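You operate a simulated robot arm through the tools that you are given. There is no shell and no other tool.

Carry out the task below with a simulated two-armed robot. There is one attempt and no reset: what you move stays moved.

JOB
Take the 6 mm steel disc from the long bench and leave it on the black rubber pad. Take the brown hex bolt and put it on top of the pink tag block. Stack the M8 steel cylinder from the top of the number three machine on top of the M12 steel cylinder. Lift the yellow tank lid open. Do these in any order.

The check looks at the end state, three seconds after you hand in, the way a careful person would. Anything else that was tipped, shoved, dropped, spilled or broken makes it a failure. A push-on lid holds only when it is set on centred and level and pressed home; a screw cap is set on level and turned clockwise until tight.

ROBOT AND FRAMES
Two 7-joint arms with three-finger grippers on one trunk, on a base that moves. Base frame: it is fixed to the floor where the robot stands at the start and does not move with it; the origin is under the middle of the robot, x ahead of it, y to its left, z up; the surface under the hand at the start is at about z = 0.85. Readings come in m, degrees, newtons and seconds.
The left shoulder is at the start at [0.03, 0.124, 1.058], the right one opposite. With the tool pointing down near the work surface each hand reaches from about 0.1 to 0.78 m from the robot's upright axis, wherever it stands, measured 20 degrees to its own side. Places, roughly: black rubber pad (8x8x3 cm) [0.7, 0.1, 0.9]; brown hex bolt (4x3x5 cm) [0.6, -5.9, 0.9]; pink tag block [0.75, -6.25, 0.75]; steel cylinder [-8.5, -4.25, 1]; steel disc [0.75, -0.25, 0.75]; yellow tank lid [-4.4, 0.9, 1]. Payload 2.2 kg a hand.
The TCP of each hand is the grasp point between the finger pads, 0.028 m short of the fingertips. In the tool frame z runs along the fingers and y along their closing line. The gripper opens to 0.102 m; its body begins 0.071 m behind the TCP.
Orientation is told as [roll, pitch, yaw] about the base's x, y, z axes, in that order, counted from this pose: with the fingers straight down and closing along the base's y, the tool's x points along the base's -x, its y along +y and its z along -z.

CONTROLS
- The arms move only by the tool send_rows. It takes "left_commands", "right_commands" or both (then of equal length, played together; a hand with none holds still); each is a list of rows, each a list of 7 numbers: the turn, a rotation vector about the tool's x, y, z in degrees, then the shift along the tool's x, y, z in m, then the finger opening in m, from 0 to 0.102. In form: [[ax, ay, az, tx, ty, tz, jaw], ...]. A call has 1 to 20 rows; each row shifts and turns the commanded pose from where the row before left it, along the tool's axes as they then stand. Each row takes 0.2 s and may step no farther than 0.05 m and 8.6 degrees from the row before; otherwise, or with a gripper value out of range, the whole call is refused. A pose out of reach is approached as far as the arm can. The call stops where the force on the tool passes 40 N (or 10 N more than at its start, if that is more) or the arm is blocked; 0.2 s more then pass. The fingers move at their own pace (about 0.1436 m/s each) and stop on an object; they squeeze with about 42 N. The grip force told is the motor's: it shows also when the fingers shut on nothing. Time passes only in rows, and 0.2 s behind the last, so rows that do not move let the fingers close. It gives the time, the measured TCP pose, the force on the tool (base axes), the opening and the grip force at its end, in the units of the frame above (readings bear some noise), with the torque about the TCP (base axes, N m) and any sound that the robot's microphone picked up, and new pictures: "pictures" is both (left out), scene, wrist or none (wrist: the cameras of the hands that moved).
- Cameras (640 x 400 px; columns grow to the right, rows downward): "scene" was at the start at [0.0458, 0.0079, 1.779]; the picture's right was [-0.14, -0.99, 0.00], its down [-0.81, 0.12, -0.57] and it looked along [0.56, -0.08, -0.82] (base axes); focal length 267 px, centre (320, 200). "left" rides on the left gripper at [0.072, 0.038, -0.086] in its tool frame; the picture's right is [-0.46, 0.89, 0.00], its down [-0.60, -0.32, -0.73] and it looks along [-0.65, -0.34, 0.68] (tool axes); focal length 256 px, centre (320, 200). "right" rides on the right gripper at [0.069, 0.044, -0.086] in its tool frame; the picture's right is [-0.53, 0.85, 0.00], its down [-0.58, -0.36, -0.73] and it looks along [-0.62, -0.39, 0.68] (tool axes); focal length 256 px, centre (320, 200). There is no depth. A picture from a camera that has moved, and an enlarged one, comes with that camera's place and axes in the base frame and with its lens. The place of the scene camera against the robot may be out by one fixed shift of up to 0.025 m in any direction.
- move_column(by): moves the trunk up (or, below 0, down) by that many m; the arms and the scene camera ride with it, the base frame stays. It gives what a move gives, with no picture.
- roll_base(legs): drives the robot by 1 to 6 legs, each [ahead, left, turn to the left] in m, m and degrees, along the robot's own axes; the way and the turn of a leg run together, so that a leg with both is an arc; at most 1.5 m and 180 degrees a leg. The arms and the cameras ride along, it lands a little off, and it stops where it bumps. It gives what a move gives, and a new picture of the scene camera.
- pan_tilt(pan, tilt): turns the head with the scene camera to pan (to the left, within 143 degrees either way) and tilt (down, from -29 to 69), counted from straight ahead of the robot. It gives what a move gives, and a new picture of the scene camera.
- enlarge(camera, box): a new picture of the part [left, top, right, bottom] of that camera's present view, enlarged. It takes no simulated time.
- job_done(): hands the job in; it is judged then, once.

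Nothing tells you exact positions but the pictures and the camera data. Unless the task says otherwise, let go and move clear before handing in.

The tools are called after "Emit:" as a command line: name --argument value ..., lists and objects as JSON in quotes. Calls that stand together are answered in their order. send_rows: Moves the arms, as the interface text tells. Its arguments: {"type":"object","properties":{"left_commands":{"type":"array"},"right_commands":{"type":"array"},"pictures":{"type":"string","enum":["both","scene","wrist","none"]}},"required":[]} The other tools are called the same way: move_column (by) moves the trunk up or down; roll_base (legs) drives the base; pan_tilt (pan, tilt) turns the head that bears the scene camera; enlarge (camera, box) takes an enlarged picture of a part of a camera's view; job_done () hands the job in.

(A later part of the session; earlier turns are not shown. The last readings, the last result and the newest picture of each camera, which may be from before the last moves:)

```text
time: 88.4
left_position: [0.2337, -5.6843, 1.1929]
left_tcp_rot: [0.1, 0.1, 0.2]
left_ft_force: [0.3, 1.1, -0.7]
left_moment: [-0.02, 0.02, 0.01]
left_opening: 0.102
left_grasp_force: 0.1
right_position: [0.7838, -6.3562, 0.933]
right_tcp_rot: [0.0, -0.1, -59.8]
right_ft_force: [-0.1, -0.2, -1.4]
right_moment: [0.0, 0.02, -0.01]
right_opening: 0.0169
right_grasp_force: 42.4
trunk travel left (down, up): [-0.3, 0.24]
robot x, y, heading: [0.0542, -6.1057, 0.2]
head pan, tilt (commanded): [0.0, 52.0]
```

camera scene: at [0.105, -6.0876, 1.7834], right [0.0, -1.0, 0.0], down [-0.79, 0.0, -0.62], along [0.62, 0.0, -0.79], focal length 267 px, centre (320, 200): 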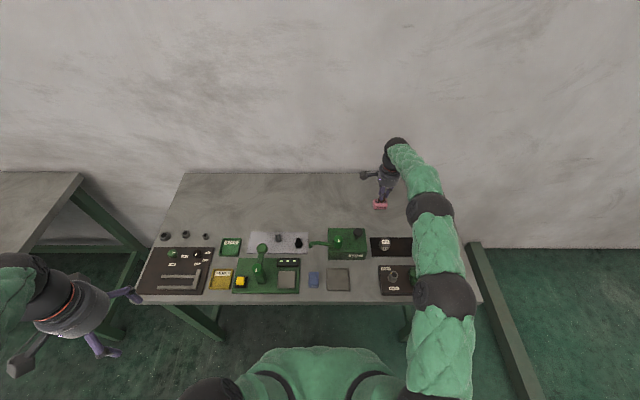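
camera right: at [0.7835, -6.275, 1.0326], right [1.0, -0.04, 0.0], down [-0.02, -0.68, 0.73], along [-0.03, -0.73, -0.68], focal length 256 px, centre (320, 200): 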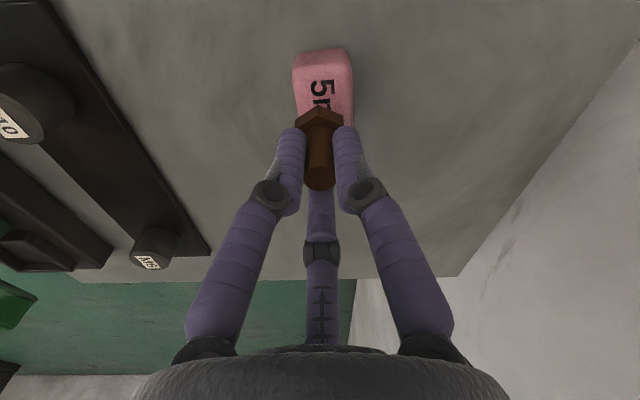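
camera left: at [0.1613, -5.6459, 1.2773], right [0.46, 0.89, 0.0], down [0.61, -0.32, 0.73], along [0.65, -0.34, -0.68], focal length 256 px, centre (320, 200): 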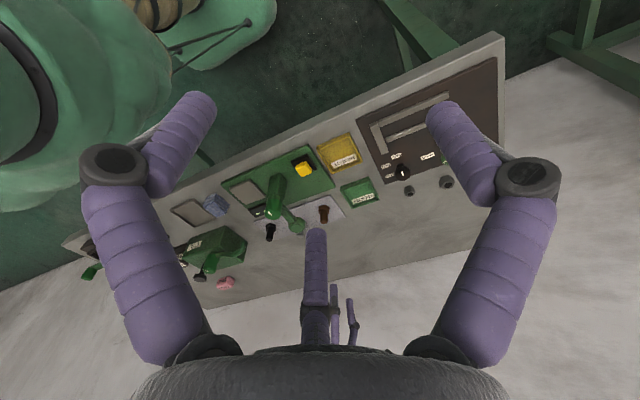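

Emit:
send_rows --right_commands '[[0, 0, 0, 0, 0, 0.0015, 0.005], [0, 0, 0, 0, 0, 0.0, 0.005]]' --pictures "none"

Emit:
send_rows --right_commands '[[0, 0, 0, 0, 0, 0.0015, 0.005], [0, 0, 0, 0, 0, 0.0, 0.005]]' --pictures "none"

Emit:
enlarge --camera "scene" --box '[350, 170, 430, 220]'

```text
time: 89.0
left_position: [0.2325, -5.6859, 1.1923]
left_tcp_rot: [0.1, 0.0, 0.3]
left_ft_force: [-0.1, 0.3, 0.1]
left_moment: [0.01, 0.02, 0.03]
left_opening: 0.1021
left_grasp_force: 0.0
right_position: [0.7826, -6.3554, 0.9319]
right_tcp_rot: [0.0, 0.0, -59.8]
right_ft_force: [-0.6, -0.6, -1.5]
right_moment: [-0.02, 0.0, 0.01]
right_opening: 0.0171
right_grasp_force: 41.9
trunk travel left (down, up): [-0.3, 0.24]
robot x, y, heading: [0.0558, -6.1086, 0.2]
head pan, tilt (commanded): [0.0, 52.0]
```

```text
time: 89.6
left_position: [0.2338, -5.686, 1.192]
left_tcp_rot: [0.0, 0.0, 0.2]
left_ft_force: [0.0, 0.1, -1.0]
left_moment: [0.01, -0.03, -0.04]
left_opening: 0.1019
left_grasp_force: 0.0
right_position: [0.7826, -6.3554, 0.931]
right_tcp_rot: [-0.1, 0.0, -59.8]
right_ft_force: [-1.1, 0.1, 1.2]
right_moment: [-0.02, 0.02, -0.01]
right_opening: 0.0171
right_grasp_force: 42.1
trunk travel left (down, up): [-0.3, 0.24]
robot x, y, heading: [0.0533, -6.1031, 0.4]
head pan, tilt (commanded): [0.0, 52.0]
```

```text
8.00 times, centred on (390, 195) of scene
camera zoom: at [0.1046, -6.0874, 1.7834], right [0.0, -1.0, 0.0], down [-0.79, 0.0, -0.62], along [0.62, 0.0, -0.79], focal length 2138 px, centre (-240, 240)
```

zoom: 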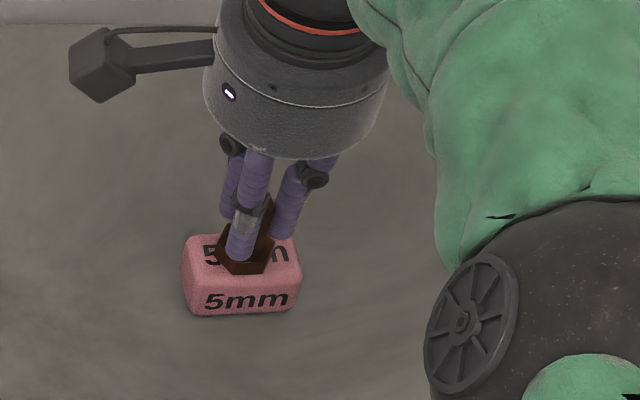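

Contact seems to begin. One more millimetre to confirm.

Emit:
send_rows --right_commands '[[0, 0, 0, 0, 0, 0.001, 0.005], [0, 0, 0, 0, 0, 0.0, 0.005]]' --pictures "none"

```text
time: 90.2
left_position: [0.2322, -5.6856, 1.1933]
left_tcp_rot: [0.0, 0.0, 0.2]
left_ft_force: [0.5, -1.0, -0.4]
left_moment: [0.02, 0.02, 0.0]
left_opening: 0.102
left_grasp_force: 0.1
right_position: [0.7831, -6.3556, 0.9308]
right_tcp_rot: [0.2, -0.1, -59.7]
right_ft_force: [0.5, -0.1, 6.3]
right_moment: [0.05, 0.02, 0.02]
right_opening: 0.0167
right_grasp_force: 42.4
trunk travel left (down, up): [-0.3, 0.24]
robot x, y, heading: [0.0515, -6.1068, 0.2]
head pan, tilt (commanded): [0.0, 52.0]
```

Firm contact. I relieve slightly, open the fingers and rise straight up.

Emit:
send_rows --right_commands '[[0, 0, 0, 0, 0, -0.001, 0.005], [0, 0, 0, 0, 0, 0, 0.02], [0, 0, 0, 0, 0, 0, 0.03], [0, 0, 0, 0, 0, 0, 0.045], [0, 0, 0, 0, 0, 0, 0.055], [0, 0, 0, 0, 0, 0, 0.055], [0, 0, 0, 0, 0, -0.01, 0.055], [0, 0, 0, 0, 0, -0.02, 0.055], [0, 0, 0, 0, 0, -0.03, 0.055], [0, 0, 0, 0, 0, -0.04, 0.055], [0, 0, 0, 0, 0, -0.04, 0.055], [0, 0, 0, 0, 0, -0.04, 0.055], [0, 0, 0, 0, 0, 0, 0.055]]'

Emit:
enlarge --camera "scene" --box '[350, 170, 430, 220]'

```text
time: 93.0
left_position: [0.2332, -5.6856, 1.1933]
left_tcp_rot: [0.0, 0.1, 0.3]
left_ft_force: [0.3, -0.3, -0.4]
left_moment: [0.01, 0.04, -0.02]
left_opening: 0.1019
left_grasp_force: 0.1
right_position: [0.7814, -6.3544, 1.1112]
right_tcp_rot: [-0.2, 0.0, -59.8]
right_ft_force: [-0.3, -0.6, -0.1]
right_moment: [0.01, 0.0, 0.0]
right_opening: 0.0549
right_grasp_force: 0.0
trunk travel left (down, up): [-0.3, 0.24]
robot x, y, heading: [0.0542, -6.1066, 0.3]
head pan, tilt (commanded): [0.0, 52.0]
camera scene: at [0.1055, -6.0878, 1.7833], right [0.0, -1.0, 0.0], down [-0.79, 0.0, -0.62], along [0.62, 0.0, -0.79], focal length 267 px, centre (320, 200)
camera right: at [0.7847, -6.272, 1.1966], right [1.0, -0.04, 0.0], down [-0.02, -0.68, 0.73], along [-0.03, -0.73, -0.68], focal length 256 px, centre (320, 200)
```

scene: 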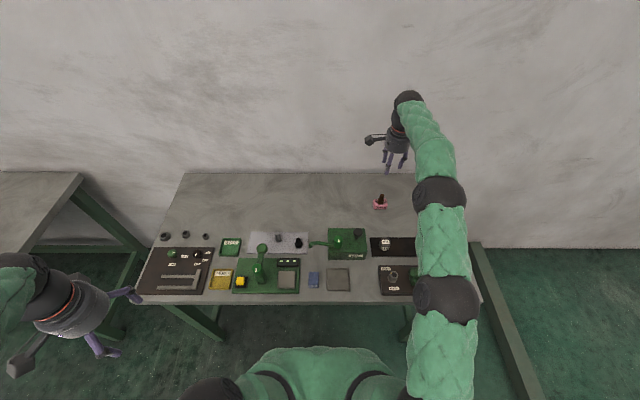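
right: 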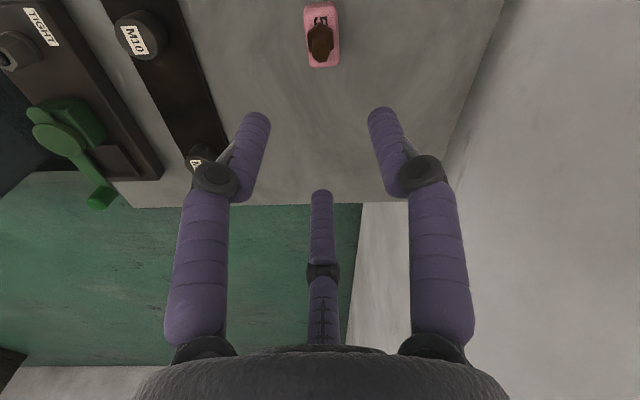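

```text
8.00 times, centred on (390, 195) of scene
camera zoom: at [0.1055, -6.0878, 1.7833], right [0.0, -1.0, 0.0], down [-0.79, 0.0, -0.62], along [0.62, 0.0, -0.79], focal length 2138 px, centre (-240, 240)
```

zoom: 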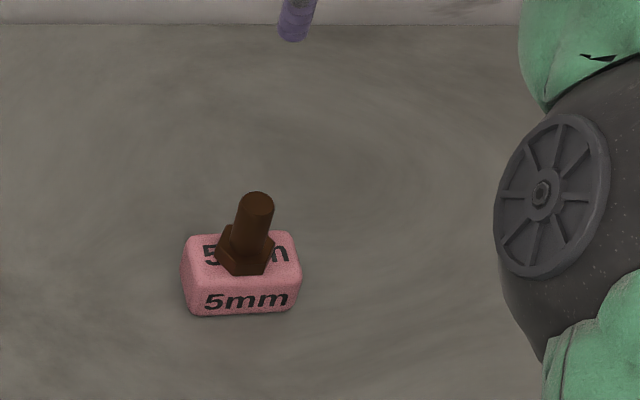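

The bolt stands upright on the pink block. I retract the right hand and head back toward the aisle.

Emit:
send_rows --right_commands '[[0, 0, 0, 0, 0, -0.03, 0.055], [0, 0, 0, 0.0215, -0.0372, -0.005, 0.055], [0, 0, 0, 0.0215, -0.0372, -0.005, 0.055], [0, 0, 0, 0.0215, -0.0372, -0.005, 0.055], [0, 0, 0, 0.0215, -0.0372, -0.005, 0.055], [0, 0, 0, 0.0215, -0.0372, -0.005, 0.055], [0, 0, 0, 0.0215, -0.0372, -0.005, 0.055], [0, 0, 0, 0.0215, -0.0372, -0.005, 0.055], [0, 0, 0, 0.0215, -0.0372, -0.005, 0.055], [0, 0, 0, 0.0215, -0.0372, -0.005, 0.055], [0, 0, 0, 0.0215, -0.0372, -0.005, 0.055], [0, 0, -7.5, 0, 0, 0, 0.055], [0, 0, -7.5, 0, 0, 0, 0.055], [0, 0, -7.5, 0, 0, 0, 0.055], [0, 0, -7.5, 0, 0, 0, 0.055], [0, 0, -7.5, 0, 0, 0, 0.055], [0, 0, -7.5, 0, 0, 0, 0.055], [0, 0, -7.5, 0, 0, 0, 0.055], [0, 0, -7.5, 0, 0, 0, 0.055]]' --pictures "scene"

Emit:
enlarge --camera "scene" --box '[340, 170, 500, 310]'

```text
time: 97.0
left_position: [0.2329, -5.6864, 1.1927]
left_tcp_rot: [0.0, -0.1, 0.2]
left_ft_force: [0.2, -0.4, -0.9]
left_moment: [0.01, -0.01, 0.01]
left_opening: 0.1022
left_grasp_force: 0.1
right_position: [0.3517, -6.3574, 1.1902]
right_tcp_rot: [0.1, 0.0, 0.4]
right_ft_force: [0.5, -0.6, -0.5]
right_moment: [0.0, -0.04, 0.01]
right_opening: 0.0554
right_grasp_force: 0.1
trunk travel left (down, up): [-0.3, 0.24]
robot x, y, heading: [0.0545, -6.1049, 0.3]
head pan, tilt (commanded): [0.0, 52.0]
camera scene: at [0.1047, -6.0875, 1.7834], right [0.0, -1.0, 0.0], down [-0.79, 0.0, -0.62], along [0.62, 0.0, -0.79], focal length 267 px, centre (320, 200)
```

scene: 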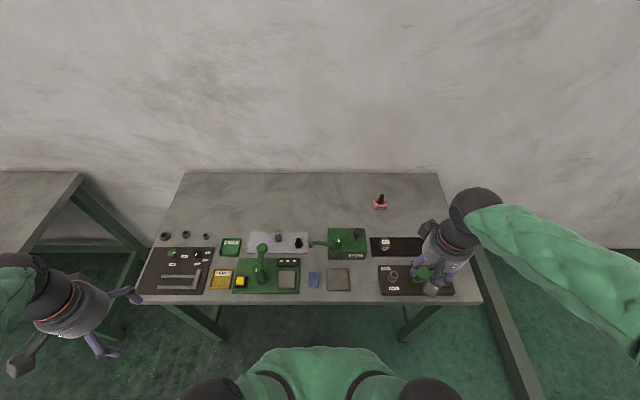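

```text
2.86 times, centred on (420, 240) of scene
camera zoom: at [0.1047, -6.0875, 1.7834], right [0.0, -1.0, 0.0], down [-0.79, 0.0, -0.62], along [0.62, 0.0, -0.79], focal length 764 px, centre (34, 86)
```

zoom: 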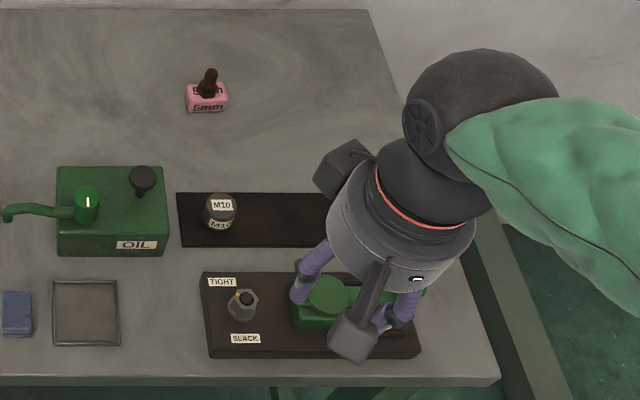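

Bolt task done. Now I back off and strafe left to the marked aisle at y≈-1.8.

Emit:
roll_base --legs '[[-0.33, 0, 0], [0, 1.5, 0], [0, 1.5, 0], [0, 1.3, 0]]'

Emit:
pan_tilt --pan -140 --tilt 15

Emit:
pan_tilt --pan 140 --tilt 15

```text
time: 119.3
left_position: [-0.1632, -1.3927, 1.1927]
left_tcp_rot: [0.0, 0.0, 0.4]
left_ft_force: [0.7, -0.3, -0.8]
left_moment: [-0.03, 0.02, 0.0]
left_opening: 0.1019
left_grasp_force: 0.0
right_position: [-0.0379, -2.0637, 1.1907]
right_tcp_rot: [0.1, -0.1, 0.6]
right_ft_force: [0.5, 0.4, -0.5]
right_moment: [0.0, -0.02, 0.01]
right_opening: 0.0547
right_grasp_force: 0.0
trunk travel left (down, up): [-0.3, 0.24]
robot x, y, heading: [-0.3371, -1.8129, 0.6]
head pan, tilt (commanded): [0.0, 52.0]
camera scene: at [-0.2882, -1.7957, 1.7834], right [0.01, -1.0, 0.0], down [-0.79, -0.01, -0.62], along [0.62, 0.01, -0.79], focal length 267 px, centre (320, 200)
```

scene: 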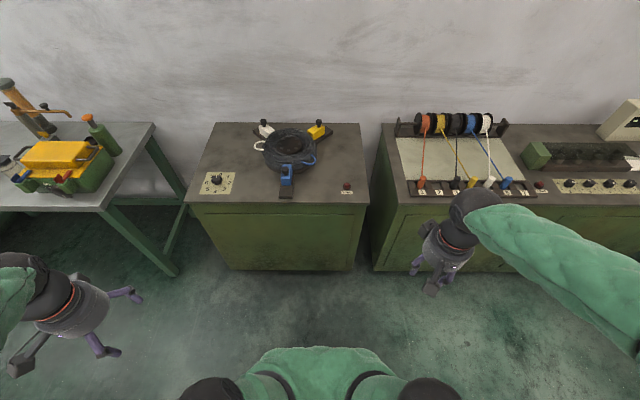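

```text
time: 121.6
left_position: [-0.1623, -1.3931, 1.1922]
left_tcp_rot: [-0.1, -0.1, 0.5]
left_ft_force: [-0.2, 0.4, 0.7]
left_moment: [0.01, 0.02, 0.02]
left_opening: 0.1021
left_grasp_force: 0.0
right_position: [-0.0386, -2.0644, 1.1917]
right_tcp_rot: [0.0, 0.0, 0.7]
right_ft_force: [-0.7, 0.9, -0.5]
right_moment: [0.02, -0.01, -0.01]
right_opening: 0.055
right_grasp_force: 0.0
trunk travel left (down, up): [-0.3, 0.24]
robot x, y, heading: [-0.3359, -1.8155, 0.6]
head pan, tilt (commanded): [-140.0, 15.0]
camera scene: at [-0.4343, -1.8576, 1.8397], right [-0.65, 0.76, 0.0], down [0.2, 0.17, -0.97], along [-0.73, -0.63, -0.26], focal length 267 px, centre (320, 200)
```

scene: 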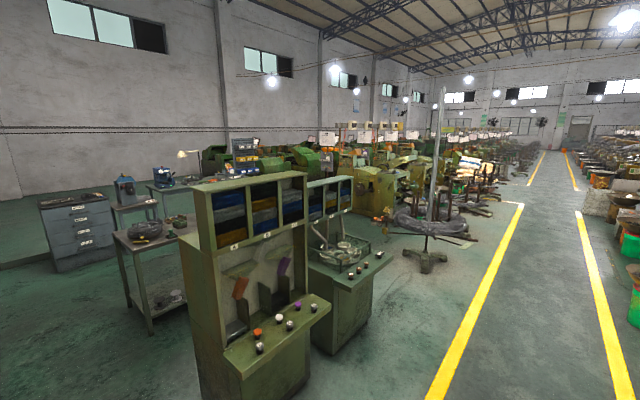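

```text
time: 125.4
left_position: [-0.1616, -1.3938, 1.1915]
left_tcp_rot: [0.0, 0.0, 0.5]
left_ft_force: [-0.1, 0.1, 0.0]
left_moment: [0.02, -0.01, 0.02]
left_opening: 0.102
left_grasp_force: 0.0
right_position: [-0.039, -2.0631, 1.1912]
right_tcp_rot: [0.0, -0.1, 0.6]
right_ft_force: [-0.3, -0.2, -0.4]
right_moment: [0.0, 0.01, -0.01]
right_opening: 0.0549
right_grasp_force: 0.0
trunk travel left (down, up): [-0.3, 0.24]
robot x, y, heading: [-0.3405, -1.8187, 0.4]
head pan, tilt (commanded): [140.0, 15.0]
camera scene: at [-0.4354, -1.7374, 1.8398], right [0.64, 0.77, 0.0], down [0.2, -0.16, -0.97], along [-0.75, 0.61, -0.26], focal length 267 px, centre (320, 200)
```

scene: 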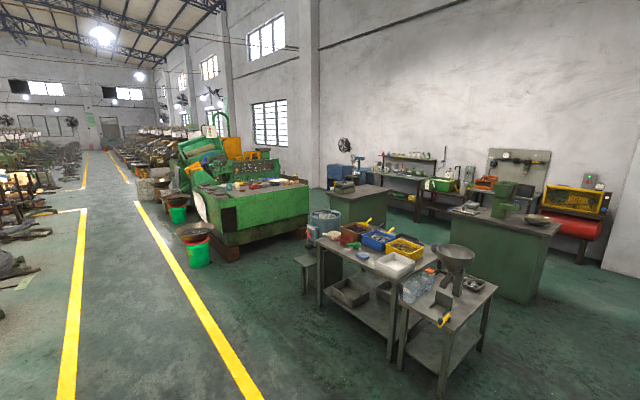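

The aisle is clear. Let me zoom at where the yellow tank lid should be (around pixel 290,178) and at the machines with number signs.

Emit:
enlarge --camera "scene" --box '[180, 110, 380, 235]'

Emit:
pan_tilt --pan -140 --tilt 10

Emit:
enlarge --camera "scene" --box '[310, 90, 510, 215]'

```text
3.20 times, centred on (280, 172) of scene
camera zoom: at [-0.4354, -1.7374, 1.8398], right [0.64, 0.77, 0.0], down [0.2, -0.16, -0.97], along [-0.75, 0.61, -0.26], focal length 855 px, centre (448, 288)
```

zoom: 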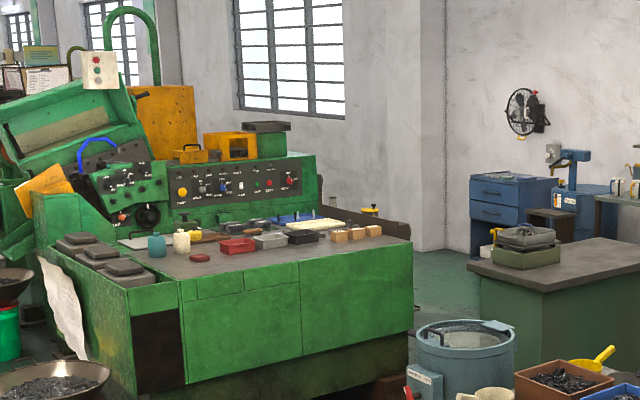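

```text
time: 129.3
left_position: [-0.1623, -1.3937, 1.1931]
left_tcp_rot: [0.0, 0.0, 0.5]
left_ft_force: [1.5, 0.0, -0.6]
left_moment: [0.01, 0.01, 0.04]
left_opening: 0.102
left_grasp_force: 0.0
right_position: [-0.0391, -2.0638, 1.1914]
right_tcp_rot: [0.0, 0.0, 0.6]
right_ft_force: [0.2, 0.1, 0.3]
right_moment: [0.0, 0.0, -0.02]
right_opening: 0.0549
right_grasp_force: 0.1
trunk travel left (down, up): [-0.3, 0.24]
robot x, y, heading: [-0.3381, -1.815, 0.5]
head pan, tilt (commanded): [-140.0, 10.0]
camera scene: at [-0.434, -1.8573, 1.8479], right [-0.65, 0.76, 0.0], down [0.13, 0.11, -0.98], along [-0.75, -0.64, -0.17], focal length 267 px, centre (320, 200)
```

scene: 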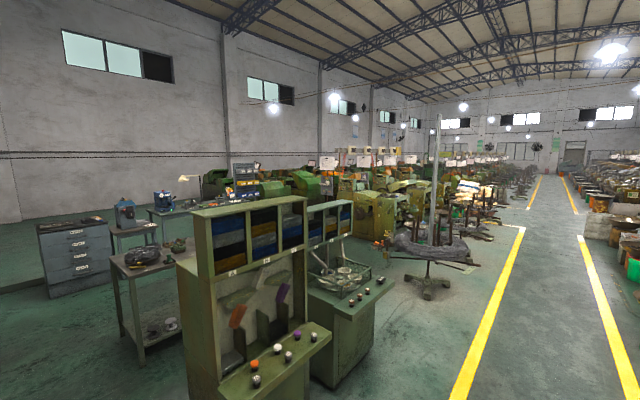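

```text
3.20 times, centred on (410, 152) of scene
camera zoom: at [-0.434, -1.8573, 1.8479], right [-0.65, 0.76, 0.0], down [0.13, 0.11, -0.98], along [-0.75, -0.64, -0.17], focal length 855 px, centre (32, 352)
```

zoom: 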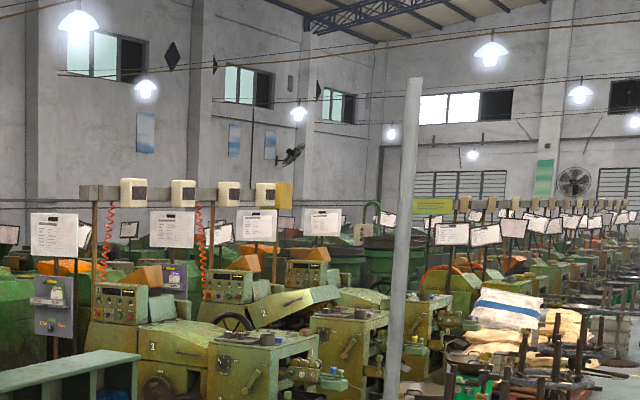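

The tank lid is beyond, at the far end of the big green machine. I turn round in the aisle to face -x and drive along it to get nearer.

Emit:
roll_base --legs '[[-0.4, 0, 0], [0, 0, 90], [0, 0, 89.5], [1.5, 0, 0], [0.6, 0, 0]]'

Emit:
pan_tilt --pan -60 --tilt 20

```text
time: 149.5
left_position: [-3.0438, -2.2159, 1.1935]
left_tcp_rot: [0.0, 0.0, 179.2]
left_ft_force: [-0.6, 0.0, -0.6]
left_moment: [0.02, 0.01, 0.0]
left_opening: 0.1019
left_grasp_force: 0.1
right_position: [-3.1527, -1.5427, 1.1907]
right_tcp_rot: [0.0, 0.0, 179.4]
right_ft_force: [-1.0, 0.1, -0.3]
right_moment: [-0.01, -0.02, 0.0]
right_opening: 0.0551
right_grasp_force: 0.1
trunk travel left (down, up): [-0.3, 0.24]
robot x, y, heading: [-2.8569, -1.7962, 179.2]
head pan, tilt (commanded): [-140.0, 10.0]
camera scene: at [-2.7529, -1.7216, 1.8479], right [0.63, -0.77, 0.0], down [-0.13, -0.11, -0.98], along [0.76, 0.62, -0.17], focal length 267 px, centre (320, 200)
```

scene: 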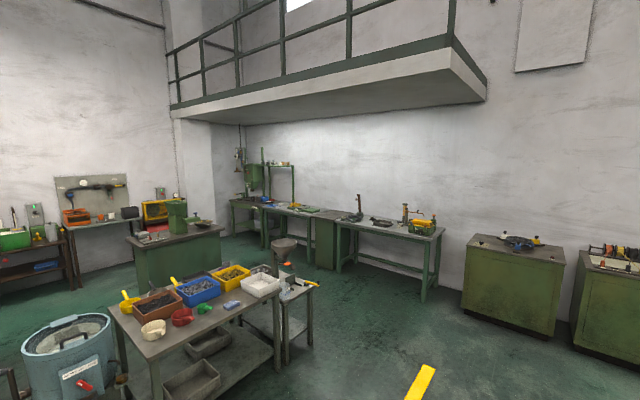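

```text
time: 151.0
left_position: [-3.0419, -2.2159, 1.1922]
left_tcp_rot: [0.0, 0.0, 179.2]
left_ft_force: [-0.5, 0.1, -0.7]
left_moment: [0.03, 0.04, 0.02]
left_opening: 0.1017
left_grasp_force: 0.1
right_position: [-3.1518, -1.5425, 1.1901]
right_tcp_rot: [0.0, 0.1, 179.3]
right_ft_force: [-0.1, 0.4, 0.6]
right_moment: [0.03, 0.01, 0.0]
right_opening: 0.055
right_grasp_force: 0.1
trunk travel left (down, up): [-0.3, 0.24]
robot x, y, heading: [-2.8597, -1.7995, 179.3]
head pan, tilt (commanded): [-60.0, 20.0]
camera scene: at [-2.8695, -1.6991, 1.8316], right [0.87, 0.49, 0.0], down [0.17, -0.3, -0.94], along [-0.46, 0.82, -0.34], focal length 267 px, centre (320, 200)
```

scene: 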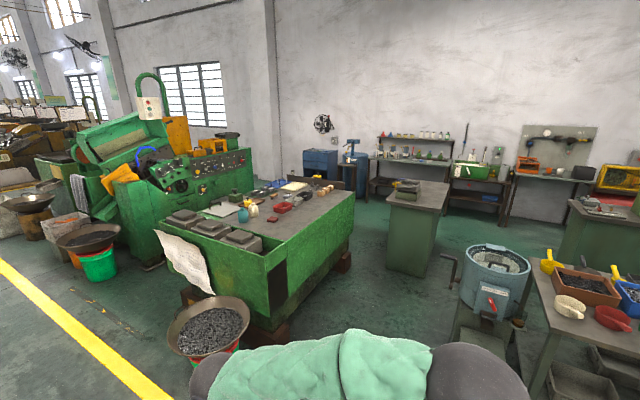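

Emit:
enlarge --camera "scene" --box '[240, 130, 400, 230]'

Emit:
enlarge --camera "scene" --box '[140, 90, 380, 240]'

```text
4.00 times, centred on (320, 180) of scene
camera zoom: at [-2.8695, -1.6991, 1.8316], right [0.87, 0.49, 0.0], down [0.17, -0.3, -0.94], along [-0.46, 0.82, -0.34], focal length 1069 px, centre (320, 280)
```

zoom: 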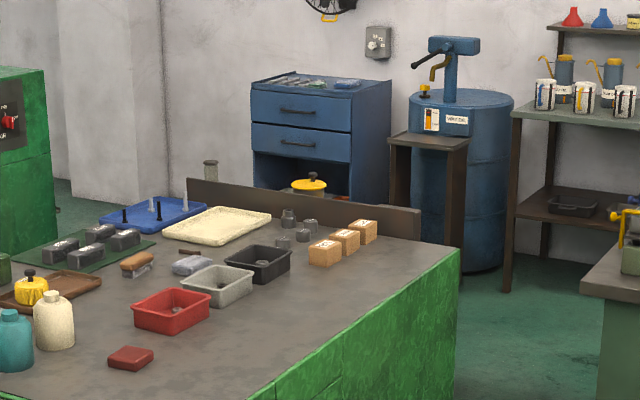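

```text
2.67 times, centred on (260, 165) of scene
camera zoom: at [-2.8695, -1.6991, 1.8316], right [0.87, 0.49, 0.0], down [0.17, -0.3, -0.94], along [-0.46, 0.82, -0.34], focal length 713 px, centre (480, 293)
```

zoom: 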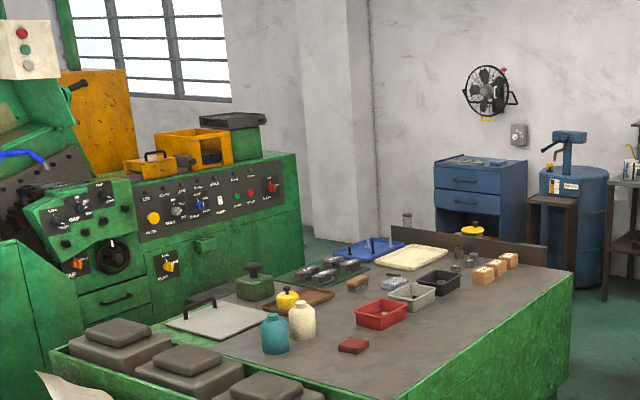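

The yellow lid with a black knob is just behind the board at the end of the big green bench, about [-4.36, 0.89, 1.03]. I go into the corridor beside the bench (x≈-3.38) to look closer.

Emit:
roll_base --legs '[[0.51, 0, 0.8], [0, -1.3, 0]]'

Emit:
pan_tilt --pan -50 --tilt 30

```text
time: 160.2
left_position: [-3.5474, -0.9076, 1.192]
left_tcp_rot: [0.0, -0.1, -179.9]
left_ft_force: [0.9, 0.6, -1.1]
left_moment: [0.02, 0.04, 0.01]
left_opening: 0.1017
left_grasp_force: 0.1
right_position: [-3.6649, -0.2372, 1.1908]
right_tcp_rot: [-0.1, -0.1, -179.9]
right_ft_force: [0.5, 0.0, 1.2]
right_moment: [0.04, 0.02, 0.05]
right_opening: 0.0551
right_grasp_force: 0.0
trunk travel left (down, up): [-0.3, 0.24]
robot x, y, heading: [-3.3709, -0.4904, -179.7]
head pan, tilt (commanded): [-60.0, 20.0]
camera scene: at [-3.3796, -0.3887, 1.8316], right [0.87, 0.5, 0.0], down [0.17, -0.3, -0.94], along [-0.47, 0.81, -0.34], focal length 267 px, centre (320, 200)
```

scene: 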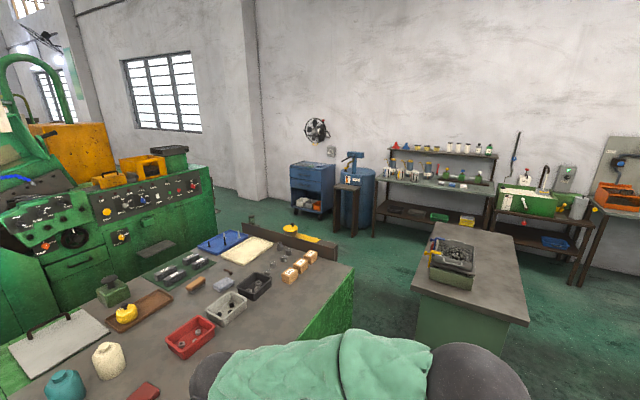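

```text
time: 160.9
left_position: [-3.547, -0.9084, 1.1923]
left_tcp_rot: [0.0, -0.1, -179.8]
left_ft_force: [-0.3, -0.4, -0.6]
left_moment: [-0.05, 0.0, -0.01]
left_opening: 0.1018
left_grasp_force: 0.2
right_position: [-3.6651, -0.2364, 1.191]
right_tcp_rot: [0.0, 0.0, -180.0]
right_ft_force: [0.3, -0.4, -0.5]
right_moment: [0.0, 0.04, -0.01]
right_opening: 0.0553
right_grasp_force: 0.0
trunk travel left (down, up): [-0.3, 0.24]
robot x, y, heading: [-3.3695, -0.487, -180.1]
head pan, tilt (commanded): [-50.0, 30.0]
camera scene: at [-3.3911, -0.4006, 1.8156], right [0.77, 0.64, 0.0], down [0.32, -0.38, -0.87], along [-0.56, 0.66, -0.5], focal length 267 px, centre (320, 200)
```

scene: 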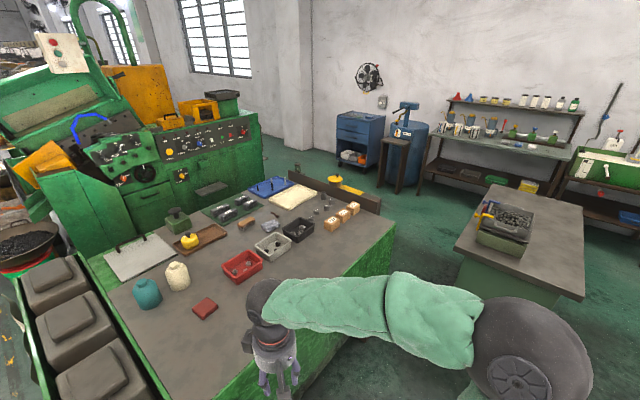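

Emit:
enlarge --camera "scene" --box '[270, 150, 400, 231]'

Emit:
enlarge --camera "scene" --box '[310, 165, 390, 215]'

```text
4.92 times, centred on (335, 190) of scene
camera zoom: at [-3.3911, -0.4006, 1.8156], right [0.77, 0.64, 0.0], down [0.32, -0.38, -0.87], along [-0.56, 0.66, -0.5], focal length 1316 px, centre (246, 247)
```

zoom: 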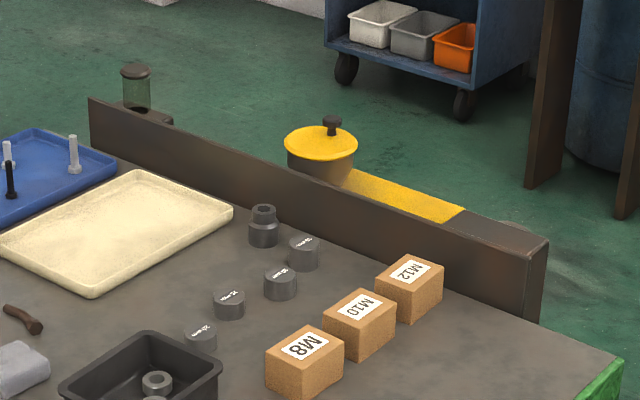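

```text
8.00 times, centred on (350, 190) of scene
camera zoom: at [-3.3911, -0.4006, 1.8156], right [0.77, 0.64, 0.0], down [0.32, -0.38, -0.87], along [-0.56, 0.66, -0.5], focal length 2138 px, centre (80, 280)
```

zoom: 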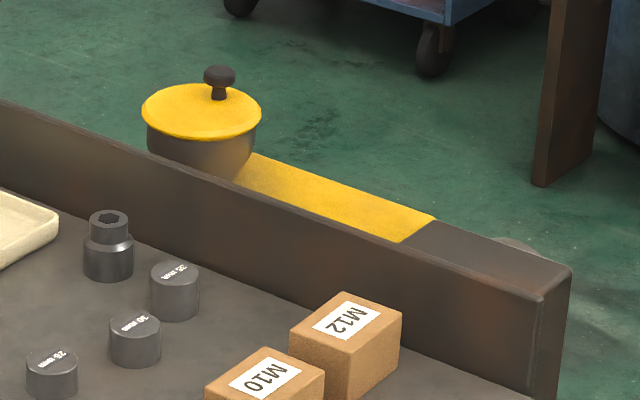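

The lid is a round yellow one (radius ~5 cm) with its knob set toward the +y edge, so it's probably hinged on the board (-y) side. I move alongside the bench's end to reach it from the +x side.

Emit:
roll_base --legs '[[0.05, -0.6, 0], [0, -0.55, 0]]'

Emit:
pan_tilt --pan -15 --tilt 35

```text
time: 167.1
left_position: [-3.5994, 0.2467, 1.1931]
left_tcp_rot: [0.0, 0.0, -179.7]
left_ft_force: [-0.3, -0.3, 0.7]
left_moment: [-0.01, 0.02, -0.02]
left_opening: 0.102
left_grasp_force: 0.0
right_position: [-3.7204, 0.9171, 1.1902]
right_tcp_rot: [0.1, 0.0, -179.8]
right_ft_force: [0.5, -0.5, 0.2]
right_moment: [-0.01, -0.01, 0.0]
right_opening: 0.055
right_grasp_force: 0.1
trunk travel left (down, up): [-0.3, 0.24]
robot x, y, heading: [-3.4211, 0.663, -179.6]
head pan, tilt (commanded): [-50.0, 30.0]
camera scene: at [-3.4458, 0.7547, 1.8155], right [0.76, 0.65, 0.0], down [0.32, -0.38, -0.87], along [-0.56, 0.66, -0.5], focal length 267 px, centre (320, 200)
```

scene: 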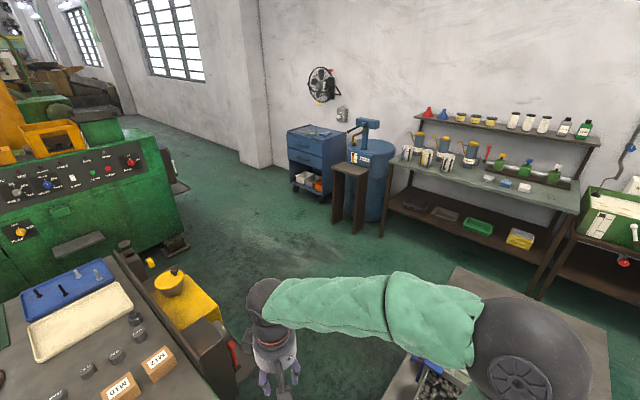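

```text
time: 168.1
left_position: [-3.5984, 0.2462, 1.1918]
left_tcp_rot: [0.1, 0.0, -179.8]
left_ft_force: [0.4, -0.1, 0.2]
left_moment: [0.03, -0.01, -0.01]
left_opening: 0.1017
left_grasp_force: 0.0
right_position: [-3.7197, 0.9183, 1.1902]
right_tcp_rot: [0.0, 0.0, -179.7]
right_ft_force: [-0.6, -0.1, 1.0]
right_moment: [0.02, 0.0, 0.04]
right_opening: 0.0552
right_grasp_force: 0.1
trunk travel left (down, up): [-0.3, 0.24]
robot x, y, heading: [-3.4206, 0.6668, -179.5]
head pan, tilt (commanded): [-15.0, 35.0]
camera scene: at [-3.4724, 0.7075, 1.8078], right [0.25, 0.97, 0.0], down [0.55, -0.15, -0.82], along [-0.79, 0.21, -0.57], focal length 267 px, centre (320, 200)
```

scene: 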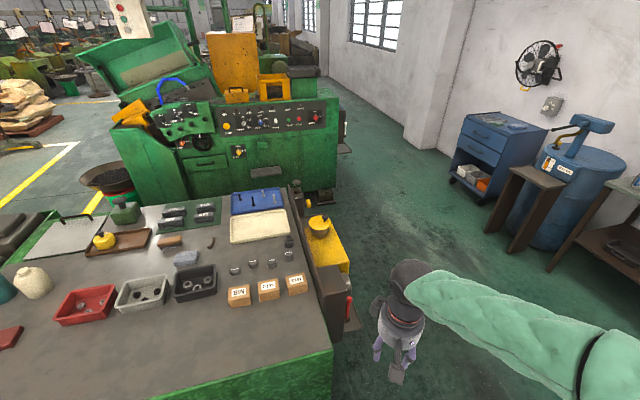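

Emit:
enlarge --camera "scene" --box '[280, 190, 380, 300]'

Emit:
enlarge --camera "scene" --box '[290, 195, 350, 245]'

Emit:
enlarge --camera "right" --box '[0, 0, 640, 400]'

```text
3.64 times, centred on (330, 245) of scene
camera zoom: at [-3.4724, 0.7075, 1.8078], right [0.25, 0.97, 0.0], down [0.55, -0.15, -0.82], along [-0.79, 0.21, -0.57], focal length 972 px, centre (284, 36)
```

zoom: 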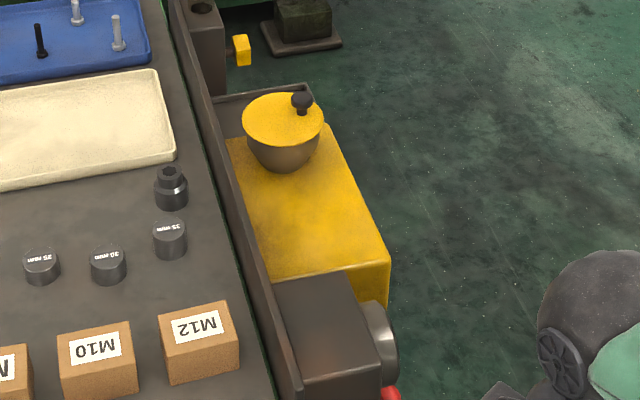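

```text
8.00 times, centred on (320, 220) of scene
camera zoom: at [-3.4724, 0.7075, 1.8078], right [0.25, 0.97, 0.0], down [0.55, -0.15, -0.82], along [-0.79, 0.21, -0.57], focal length 2138 px, centre (320, 40)
```

zoom: 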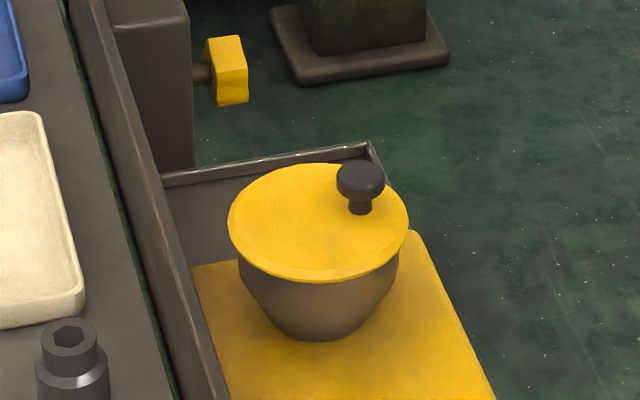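

```text
1.00 times, centred on (320, 200) of right (not enlarged: the box is as wide or as high as the picture)
camera zoom: at [-3.6514, 0.8751, 1.2767], right [-0.53, -0.85, 0.0], down [-0.58, 0.36, 0.73], along [-0.62, 0.39, -0.68], focal length 256 px, centre (320, 200)
```

zoom: 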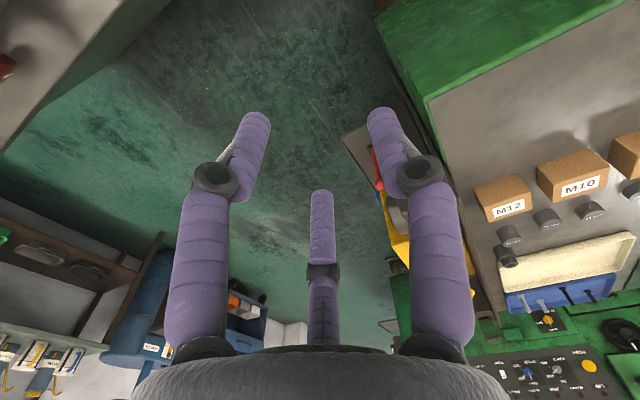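

The round lid with its knob sits on a filler cup on the yellow tank: lid centre about [-4.38, 0.967, 1.017], knob on its +y side. I move the base a little closer, then swing the right hand to point horizontally along -x.

Emit:
roll_base --legs '[[0.1, -0.03, 0]]'

Emit:
send_rows --right_commands '[[0, 0, 0, -0.04, 0, -0.01, 0.06], [0, 0, 0, -0.04, 0, -0.01, 0.06], [0, 0, 0, -0.04, 0, -0.01, 0.06], [0, 0, 0, -0.04, 0, -0.01, 0.06], [0, 0, 0, -0.03, 0, -0.01, 0.06], [0, -8.2, 0, 0, 0, 0, 0.06], [0, -8.2, 0, 0, 0, 0, 0.06], [0, -8.2, 0, 0, 0, 0, 0.06], [0, -8.2, 0, 0, 0, 0, 0.06], [0, -8.2, 0, 0, 0, 0, 0.06], [0, -8.2, 0, 0, 0, 0, 0.06], [0, -8.2, 0, 0, 0, 0, 0.06], [0, -8.2, 0, 0, 0, 0, 0.06], [0, -8.2, 0, 0, 0, 0, 0.06], [0, -8.2, 0, 0, 0, 0, 0.06], [0, -8.0, 0, 0, 0, 0, 0.06]]'

```text
time: 169.3
left_position: [-3.6982, 0.2767, 1.191]
left_tcp_rot: [0.0, 0.1, -179.6]
left_ft_force: [-0.2, -0.1, 0.4]
left_moment: [0.03, -0.01, 0.0]
left_opening: 0.1021
left_grasp_force: 0.1
right_position: [-3.8204, 0.9472, 1.1911]
right_tcp_rot: [-0.1, 0.2, -179.8]
right_ft_force: [0.3, 1.0, -0.4]
right_moment: [0.03, 0.01, -0.03]
right_opening: 0.0549
right_grasp_force: 0.1
trunk travel left (down, up): [-0.3, 0.24]
robot x, y, heading: [-3.5247, 0.6965, -179.5]
head pan, tilt (commanded): [-15.0, 35.0]
camera scene: at [-3.5727, 0.7371, 1.8077], right [0.25, 0.97, 0.0], down [0.56, -0.15, -0.82], along [-0.79, 0.21, -0.57], focal length 267 px, centre (320, 200)
```

scene: 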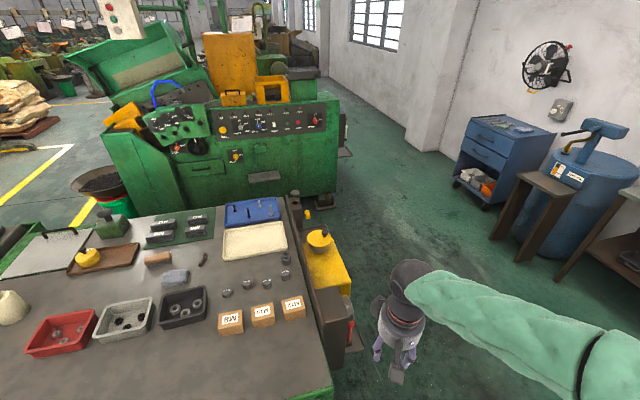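

```text
time: 172.7
left_position: [-3.6981, 0.2759, 1.192]
left_tcp_rot: [0.0, -0.1, -179.6]
left_ft_force: [0.2, 0.8, -0.2]
left_moment: [-0.03, -0.01, -0.02]
left_opening: 0.1018
left_grasp_force: 0.0
right_position: [-4.0077, 0.9403, 1.2405]
right_tcp_rot: [11.1, -87.4, 170.5]
right_ft_force: [-0.4, 0.1, 0.2]
right_moment: [-0.05, 0.01, -0.01]
right_opening: 0.06
right_grasp_force: 0.1
right hand out of reach, approached as far as the arm can: row 14
trunk travel left (down, up): [-0.3, 0.24]
robot x, y, heading: [-3.5169, 0.6962, -179.9]
head pan, tilt (commanded): [-15.0, 35.0]
camera scene: at [-3.5708, 0.7366, 1.8078], right [0.25, 0.97, 0.0], down [0.55, -0.15, -0.82], along [-0.79, 0.21, -0.57], focal length 267 px, centre (320, 200)
camera right: at [-3.9183, 0.8996, 1.1755], right [0.0, -0.84, 0.54], down [0.69, 0.39, 0.61], along [-0.72, 0.38, 0.58], focal length 256 px, centre (320, 200)
```

scene: 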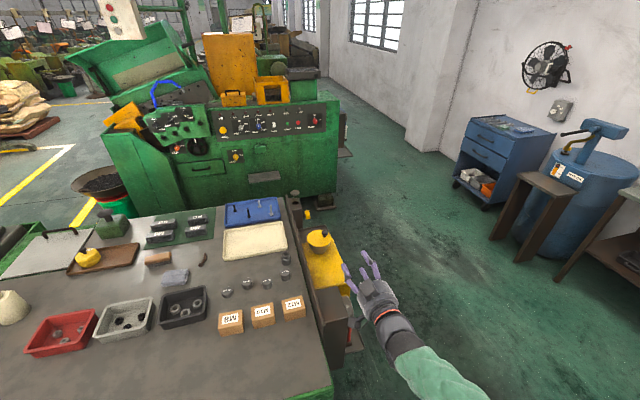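
right: 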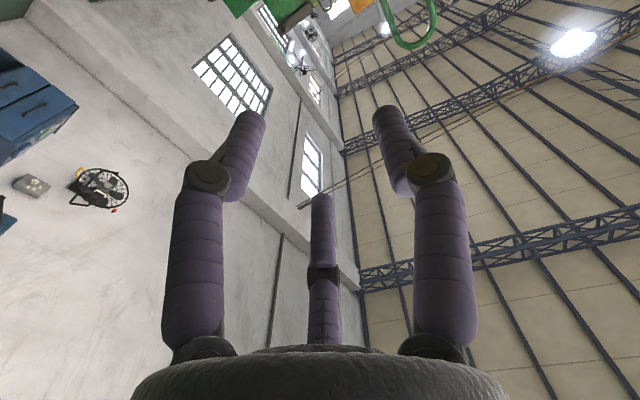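

The hand now points along -x. I test rolling it about its axis (camera to the upper +y side), moving forward a bit in free space.

Emit:
send_rows --right_commands '[[0, 0, -8.4, 0, 0, 0.02, 0.06], [0, 0, -8.4, 0, 0, 0.02, 0.06], [0, 0, -8.4, 0, 0, 0.02, 0.06], [0, 0, -8.4, 0, 0, 0.02, 0.06], [0, 0, -8.4, 0, 0, 0, 0.06], [0, 0, -8.4, 0, 0, 0, 0.06], [0, 0, -8.4, 0, 0, 0, 0.06], [0, 0, -8.4, 0, 0, 0, 0.06], [0, 0, -8.4, 0, 0, 0, 0.06], [0, 0, -8.4, 0, 0, 0, 0.06], [0, 0, -8.4, 0, 0, 0, 0.06], [0, 0, -8.4, 0, 0, 0, 0.06], [0, 0, -8.4, 0, 0, 0, 0.06], [0, 0, -8.4, 0, 0, 0, 0.06], [0, 0, -8.4, 0, 0, 0, 0.06], [0, 0, -8.4, 0, 0, 0, 0.06], [0, 0, -8.4, 0, 0, 0, 0.06], [0, 0, -7.2, 0, 0, 0, 0.06]]'

```text
time: 176.5
left_position: [-3.698, 0.2751, 1.1922]
left_tcp_rot: [0.0, 0.0, -179.6]
left_ft_force: [-0.2, -0.1, -0.1]
left_moment: [0.01, 0.02, 0.0]
left_opening: 0.1022
left_grasp_force: 0.0
right_position: [-4.0895, 0.9371, 1.235]
right_tcp_rot: [-84.5, 59.5, -83.6]
right_ft_force: [-1.0, -0.1, 0.5]
right_moment: [-0.02, 0.02, -0.02]
right_opening: 0.0601
right_grasp_force: 0.0
trunk travel left (down, up): [-0.3, 0.24]
robot x, y, heading: [-3.5205, 0.6961, -179.9]
head pan, tilt (commanded): [-15.0, 35.0]
camera scene: at [-3.5712, 0.7366, 1.8077], right [0.25, 0.97, 0.0], down [0.55, -0.15, -0.82], along [-0.79, 0.21, -0.57], focal length 267 px, centre (320, 200)
camera right: at [-4.0071, 1.0135, 1.2769], right [0.03, 0.46, -0.89], down [0.76, -0.58, -0.28], along [-0.65, -0.67, -0.37], focal length 256 px, centre (320, 200)
```

scene: 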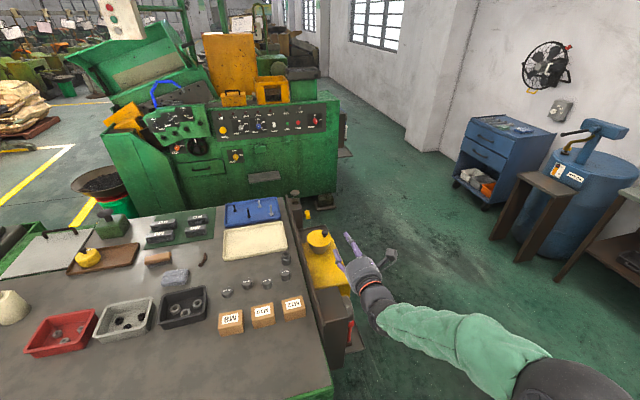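
right: 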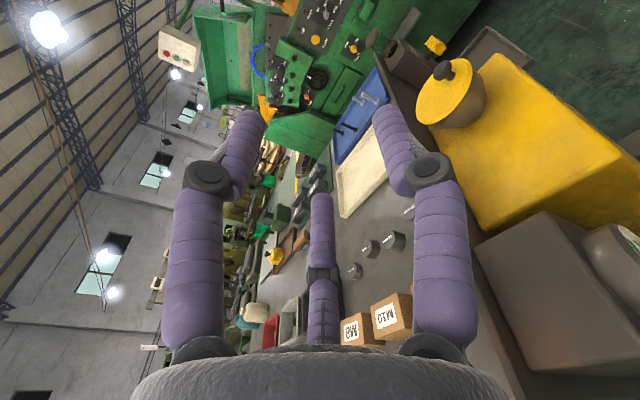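

The roll works. I test continuing the roll another -95° (needed for swinging the lid open) in free space.

Emit:
send_rows --right_commands '[[0, 0, -8.5, 0, 0, 0, 0.06], [0, 0, -8.5, 0, 0, 0, 0.06], [0, 0, -8.5, 0, 0, 0, 0.06], [0, 0, -8.5, 0, 0, 0, 0.06], [0, 0, -8.5, 0, 0, 0, 0.06], [0, 0, -8.5, 0, 0, 0, 0.06], [0, 0, -8.5, 0, 0, 0, 0.06], [0, 0, -8.5, 0, 0, 0, 0.06], [0, 0, -8.5, 0, 0, 0, 0.06], [0, 0, -8.5, 0, 0, 0, 0.06], [0, 0, -8.5, 0, 0, 0, 0.06], [0, 0, -8.5, 0, 0, 0, 0.06]]'

```text
time: 179.1
left_position: [-3.6978, 0.2755, 1.1919]
left_tcp_rot: [0.1, 0.0, -179.7]
left_ft_force: [-0.3, 0.7, 0.4]
left_moment: [0.03, 0.01, 0.01]
left_opening: 0.1021
left_grasp_force: 0.1
right_position: [-4.0311, 1.0744, 1.4]
right_tcp_rot: [86.2, 18.5, 90.6]
right_ft_force: [0.3, -0.3, -0.1]
right_moment: [0.01, 0.0, 0.02]
right_opening: 0.06
right_grasp_force: 0.0
right hand out of reach, approached as far as the arm can: row 3, 4, 5, 6, 7, 8, 9, 10, 11, 12
trunk travel left (down, up): [-0.3, 0.24]
robot x, y, heading: [-3.5182, 0.695, -179.6]
head pan, tilt (commanded): [-15.0, 35.0]
camera scene: at [-3.5709, 0.7365, 1.8078], right [0.25, 0.97, 0.0], down [0.55, -0.15, -0.82], along [-0.79, 0.21, -0.57], focal length 267 px, centre (320, 200)
camera right: at [-3.9485, 1.027, 1.4693], right [-0.06, 0.78, 0.63], down [0.75, 0.45, -0.48], along [-0.66, 0.44, -0.61], focal length 256 px, centre (320, 200)
```

scene: 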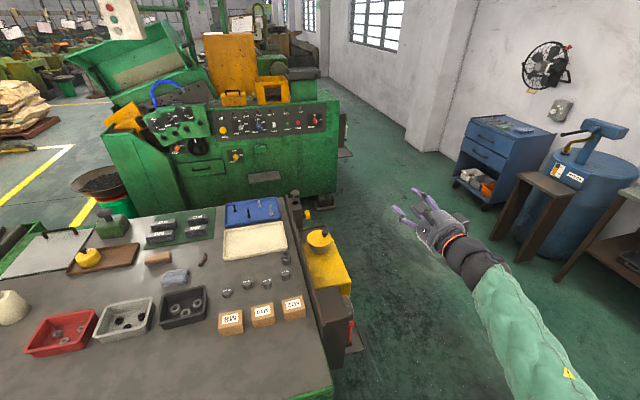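
right: 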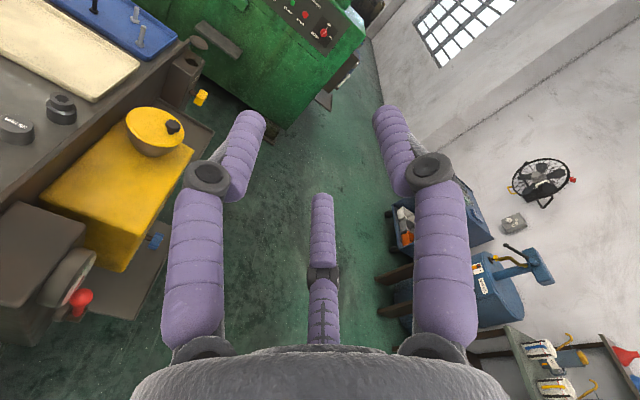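

The wrist roll hits a limit there, so gripping and rolling isn't practical. I'll unwind, and instead lift the lid by its overhanging rim on the +y side with the closed fingers pointing along -x.

Emit:
send_rows --right_commands '[[0, 0, 8.5, 0, 0, 0, 0.06], [0, 0, 8.5, 0, 0, 0, 0.06], [0, 0, 8.5, 0, 0, 0, 0.06], [0, 0, 8.5, 0, 0, 0, 0.06], [0, 0, 8.5, 0, 0, 0, 0.06], [0, 0, 8.5, 0, 0, 0, 0.06], [0, 0, 8.5, 0, 0, 0, 0.06], [0, 0, 8.5, 0, 0, 0, 0.06], [0, 0, 8.5, 0, 0, 0, 0.06], [0, 0, 8.5, 0, 0, 0, 0.06], [0, 0, 8.5, 0, 0, 0, 0.06], [0, 0, 8.5, 0, 0, 0, 0.06]]'

```text
time: 181.7
left_position: [-3.698, 0.2755, 1.1919]
left_tcp_rot: [0.0, 0.0, -179.7]
left_ft_force: [0.4, 0.6, 0.3]
left_moment: [0.02, -0.01, 0.03]
left_opening: 0.1021
left_grasp_force: 0.2
right_position: [-4.0317, 1.0746, 1.3997]
right_tcp_rot: [-84.6, 59.2, -83.6]
right_ft_force: [-0.2, 0.5, 0.0]
right_moment: [0.0, 0.02, -0.01]
right_opening: 0.06
right_grasp_force: 0.0
trunk travel left (down, up): [-0.3, 0.24]
robot x, y, heading: [-3.5151, 0.6965, -179.8]
head pan, tilt (commanded): [-15.0, 35.0]
camera scene: at [-3.5712, 0.7367, 1.8077], right [0.25, 0.97, 0.0], down [0.55, -0.15, -0.82], along [-0.79, 0.21, -0.57], focal length 267 px, centre (320, 200)
camera right: at [-3.9502, 1.151, 1.4413], right [0.03, 0.46, -0.89], down [0.76, -0.58, -0.27], along [-0.65, -0.67, -0.37], focal length 256 px, centre (320, 200)
```

scene: 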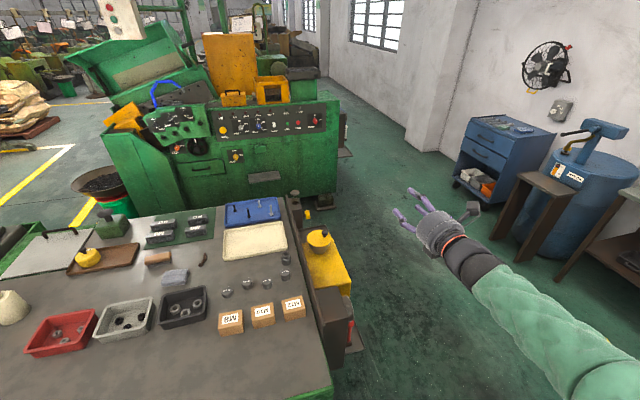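
right: 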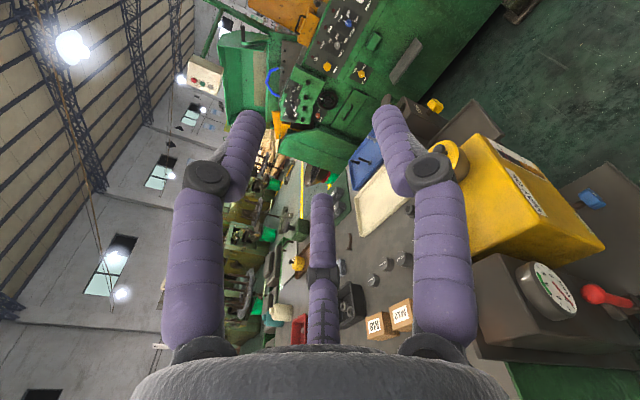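

Emit:
enlarge --camera "scene" --box '[270, 190, 390, 385]'

Emit:
enlarge --camera "right" --box '[400, 90, 640, 350]'

```text
2.05 times, centred on (330, 288) of scene
camera zoom: at [-3.5712, 0.7367, 1.8077], right [0.25, 0.97, 0.0], down [0.55, -0.15, -0.82], along [-0.79, 0.21, -0.57], focal length 548 px, centre (300, 20)
```

zoom: 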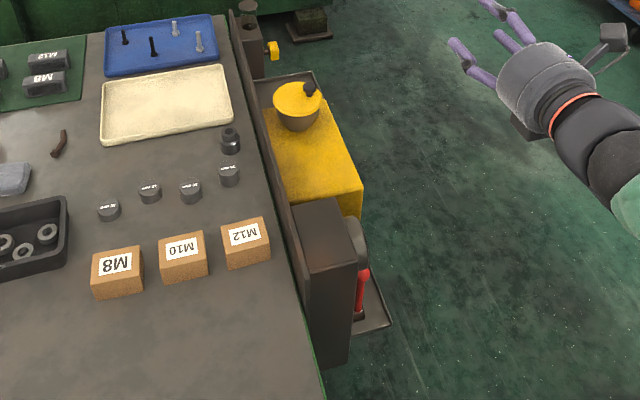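

```text
1.54 times, centred on (520, 220) of right
camera zoom: at [-3.9502, 1.151, 1.4413], right [0.03, 0.46, -0.89], down [0.76, -0.58, -0.27], along [-0.65, -0.67, -0.37], focal length 394 px, centre (12, 169)
```

zoom: 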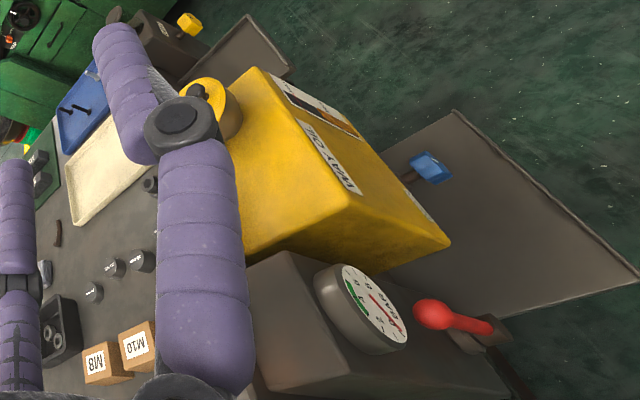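

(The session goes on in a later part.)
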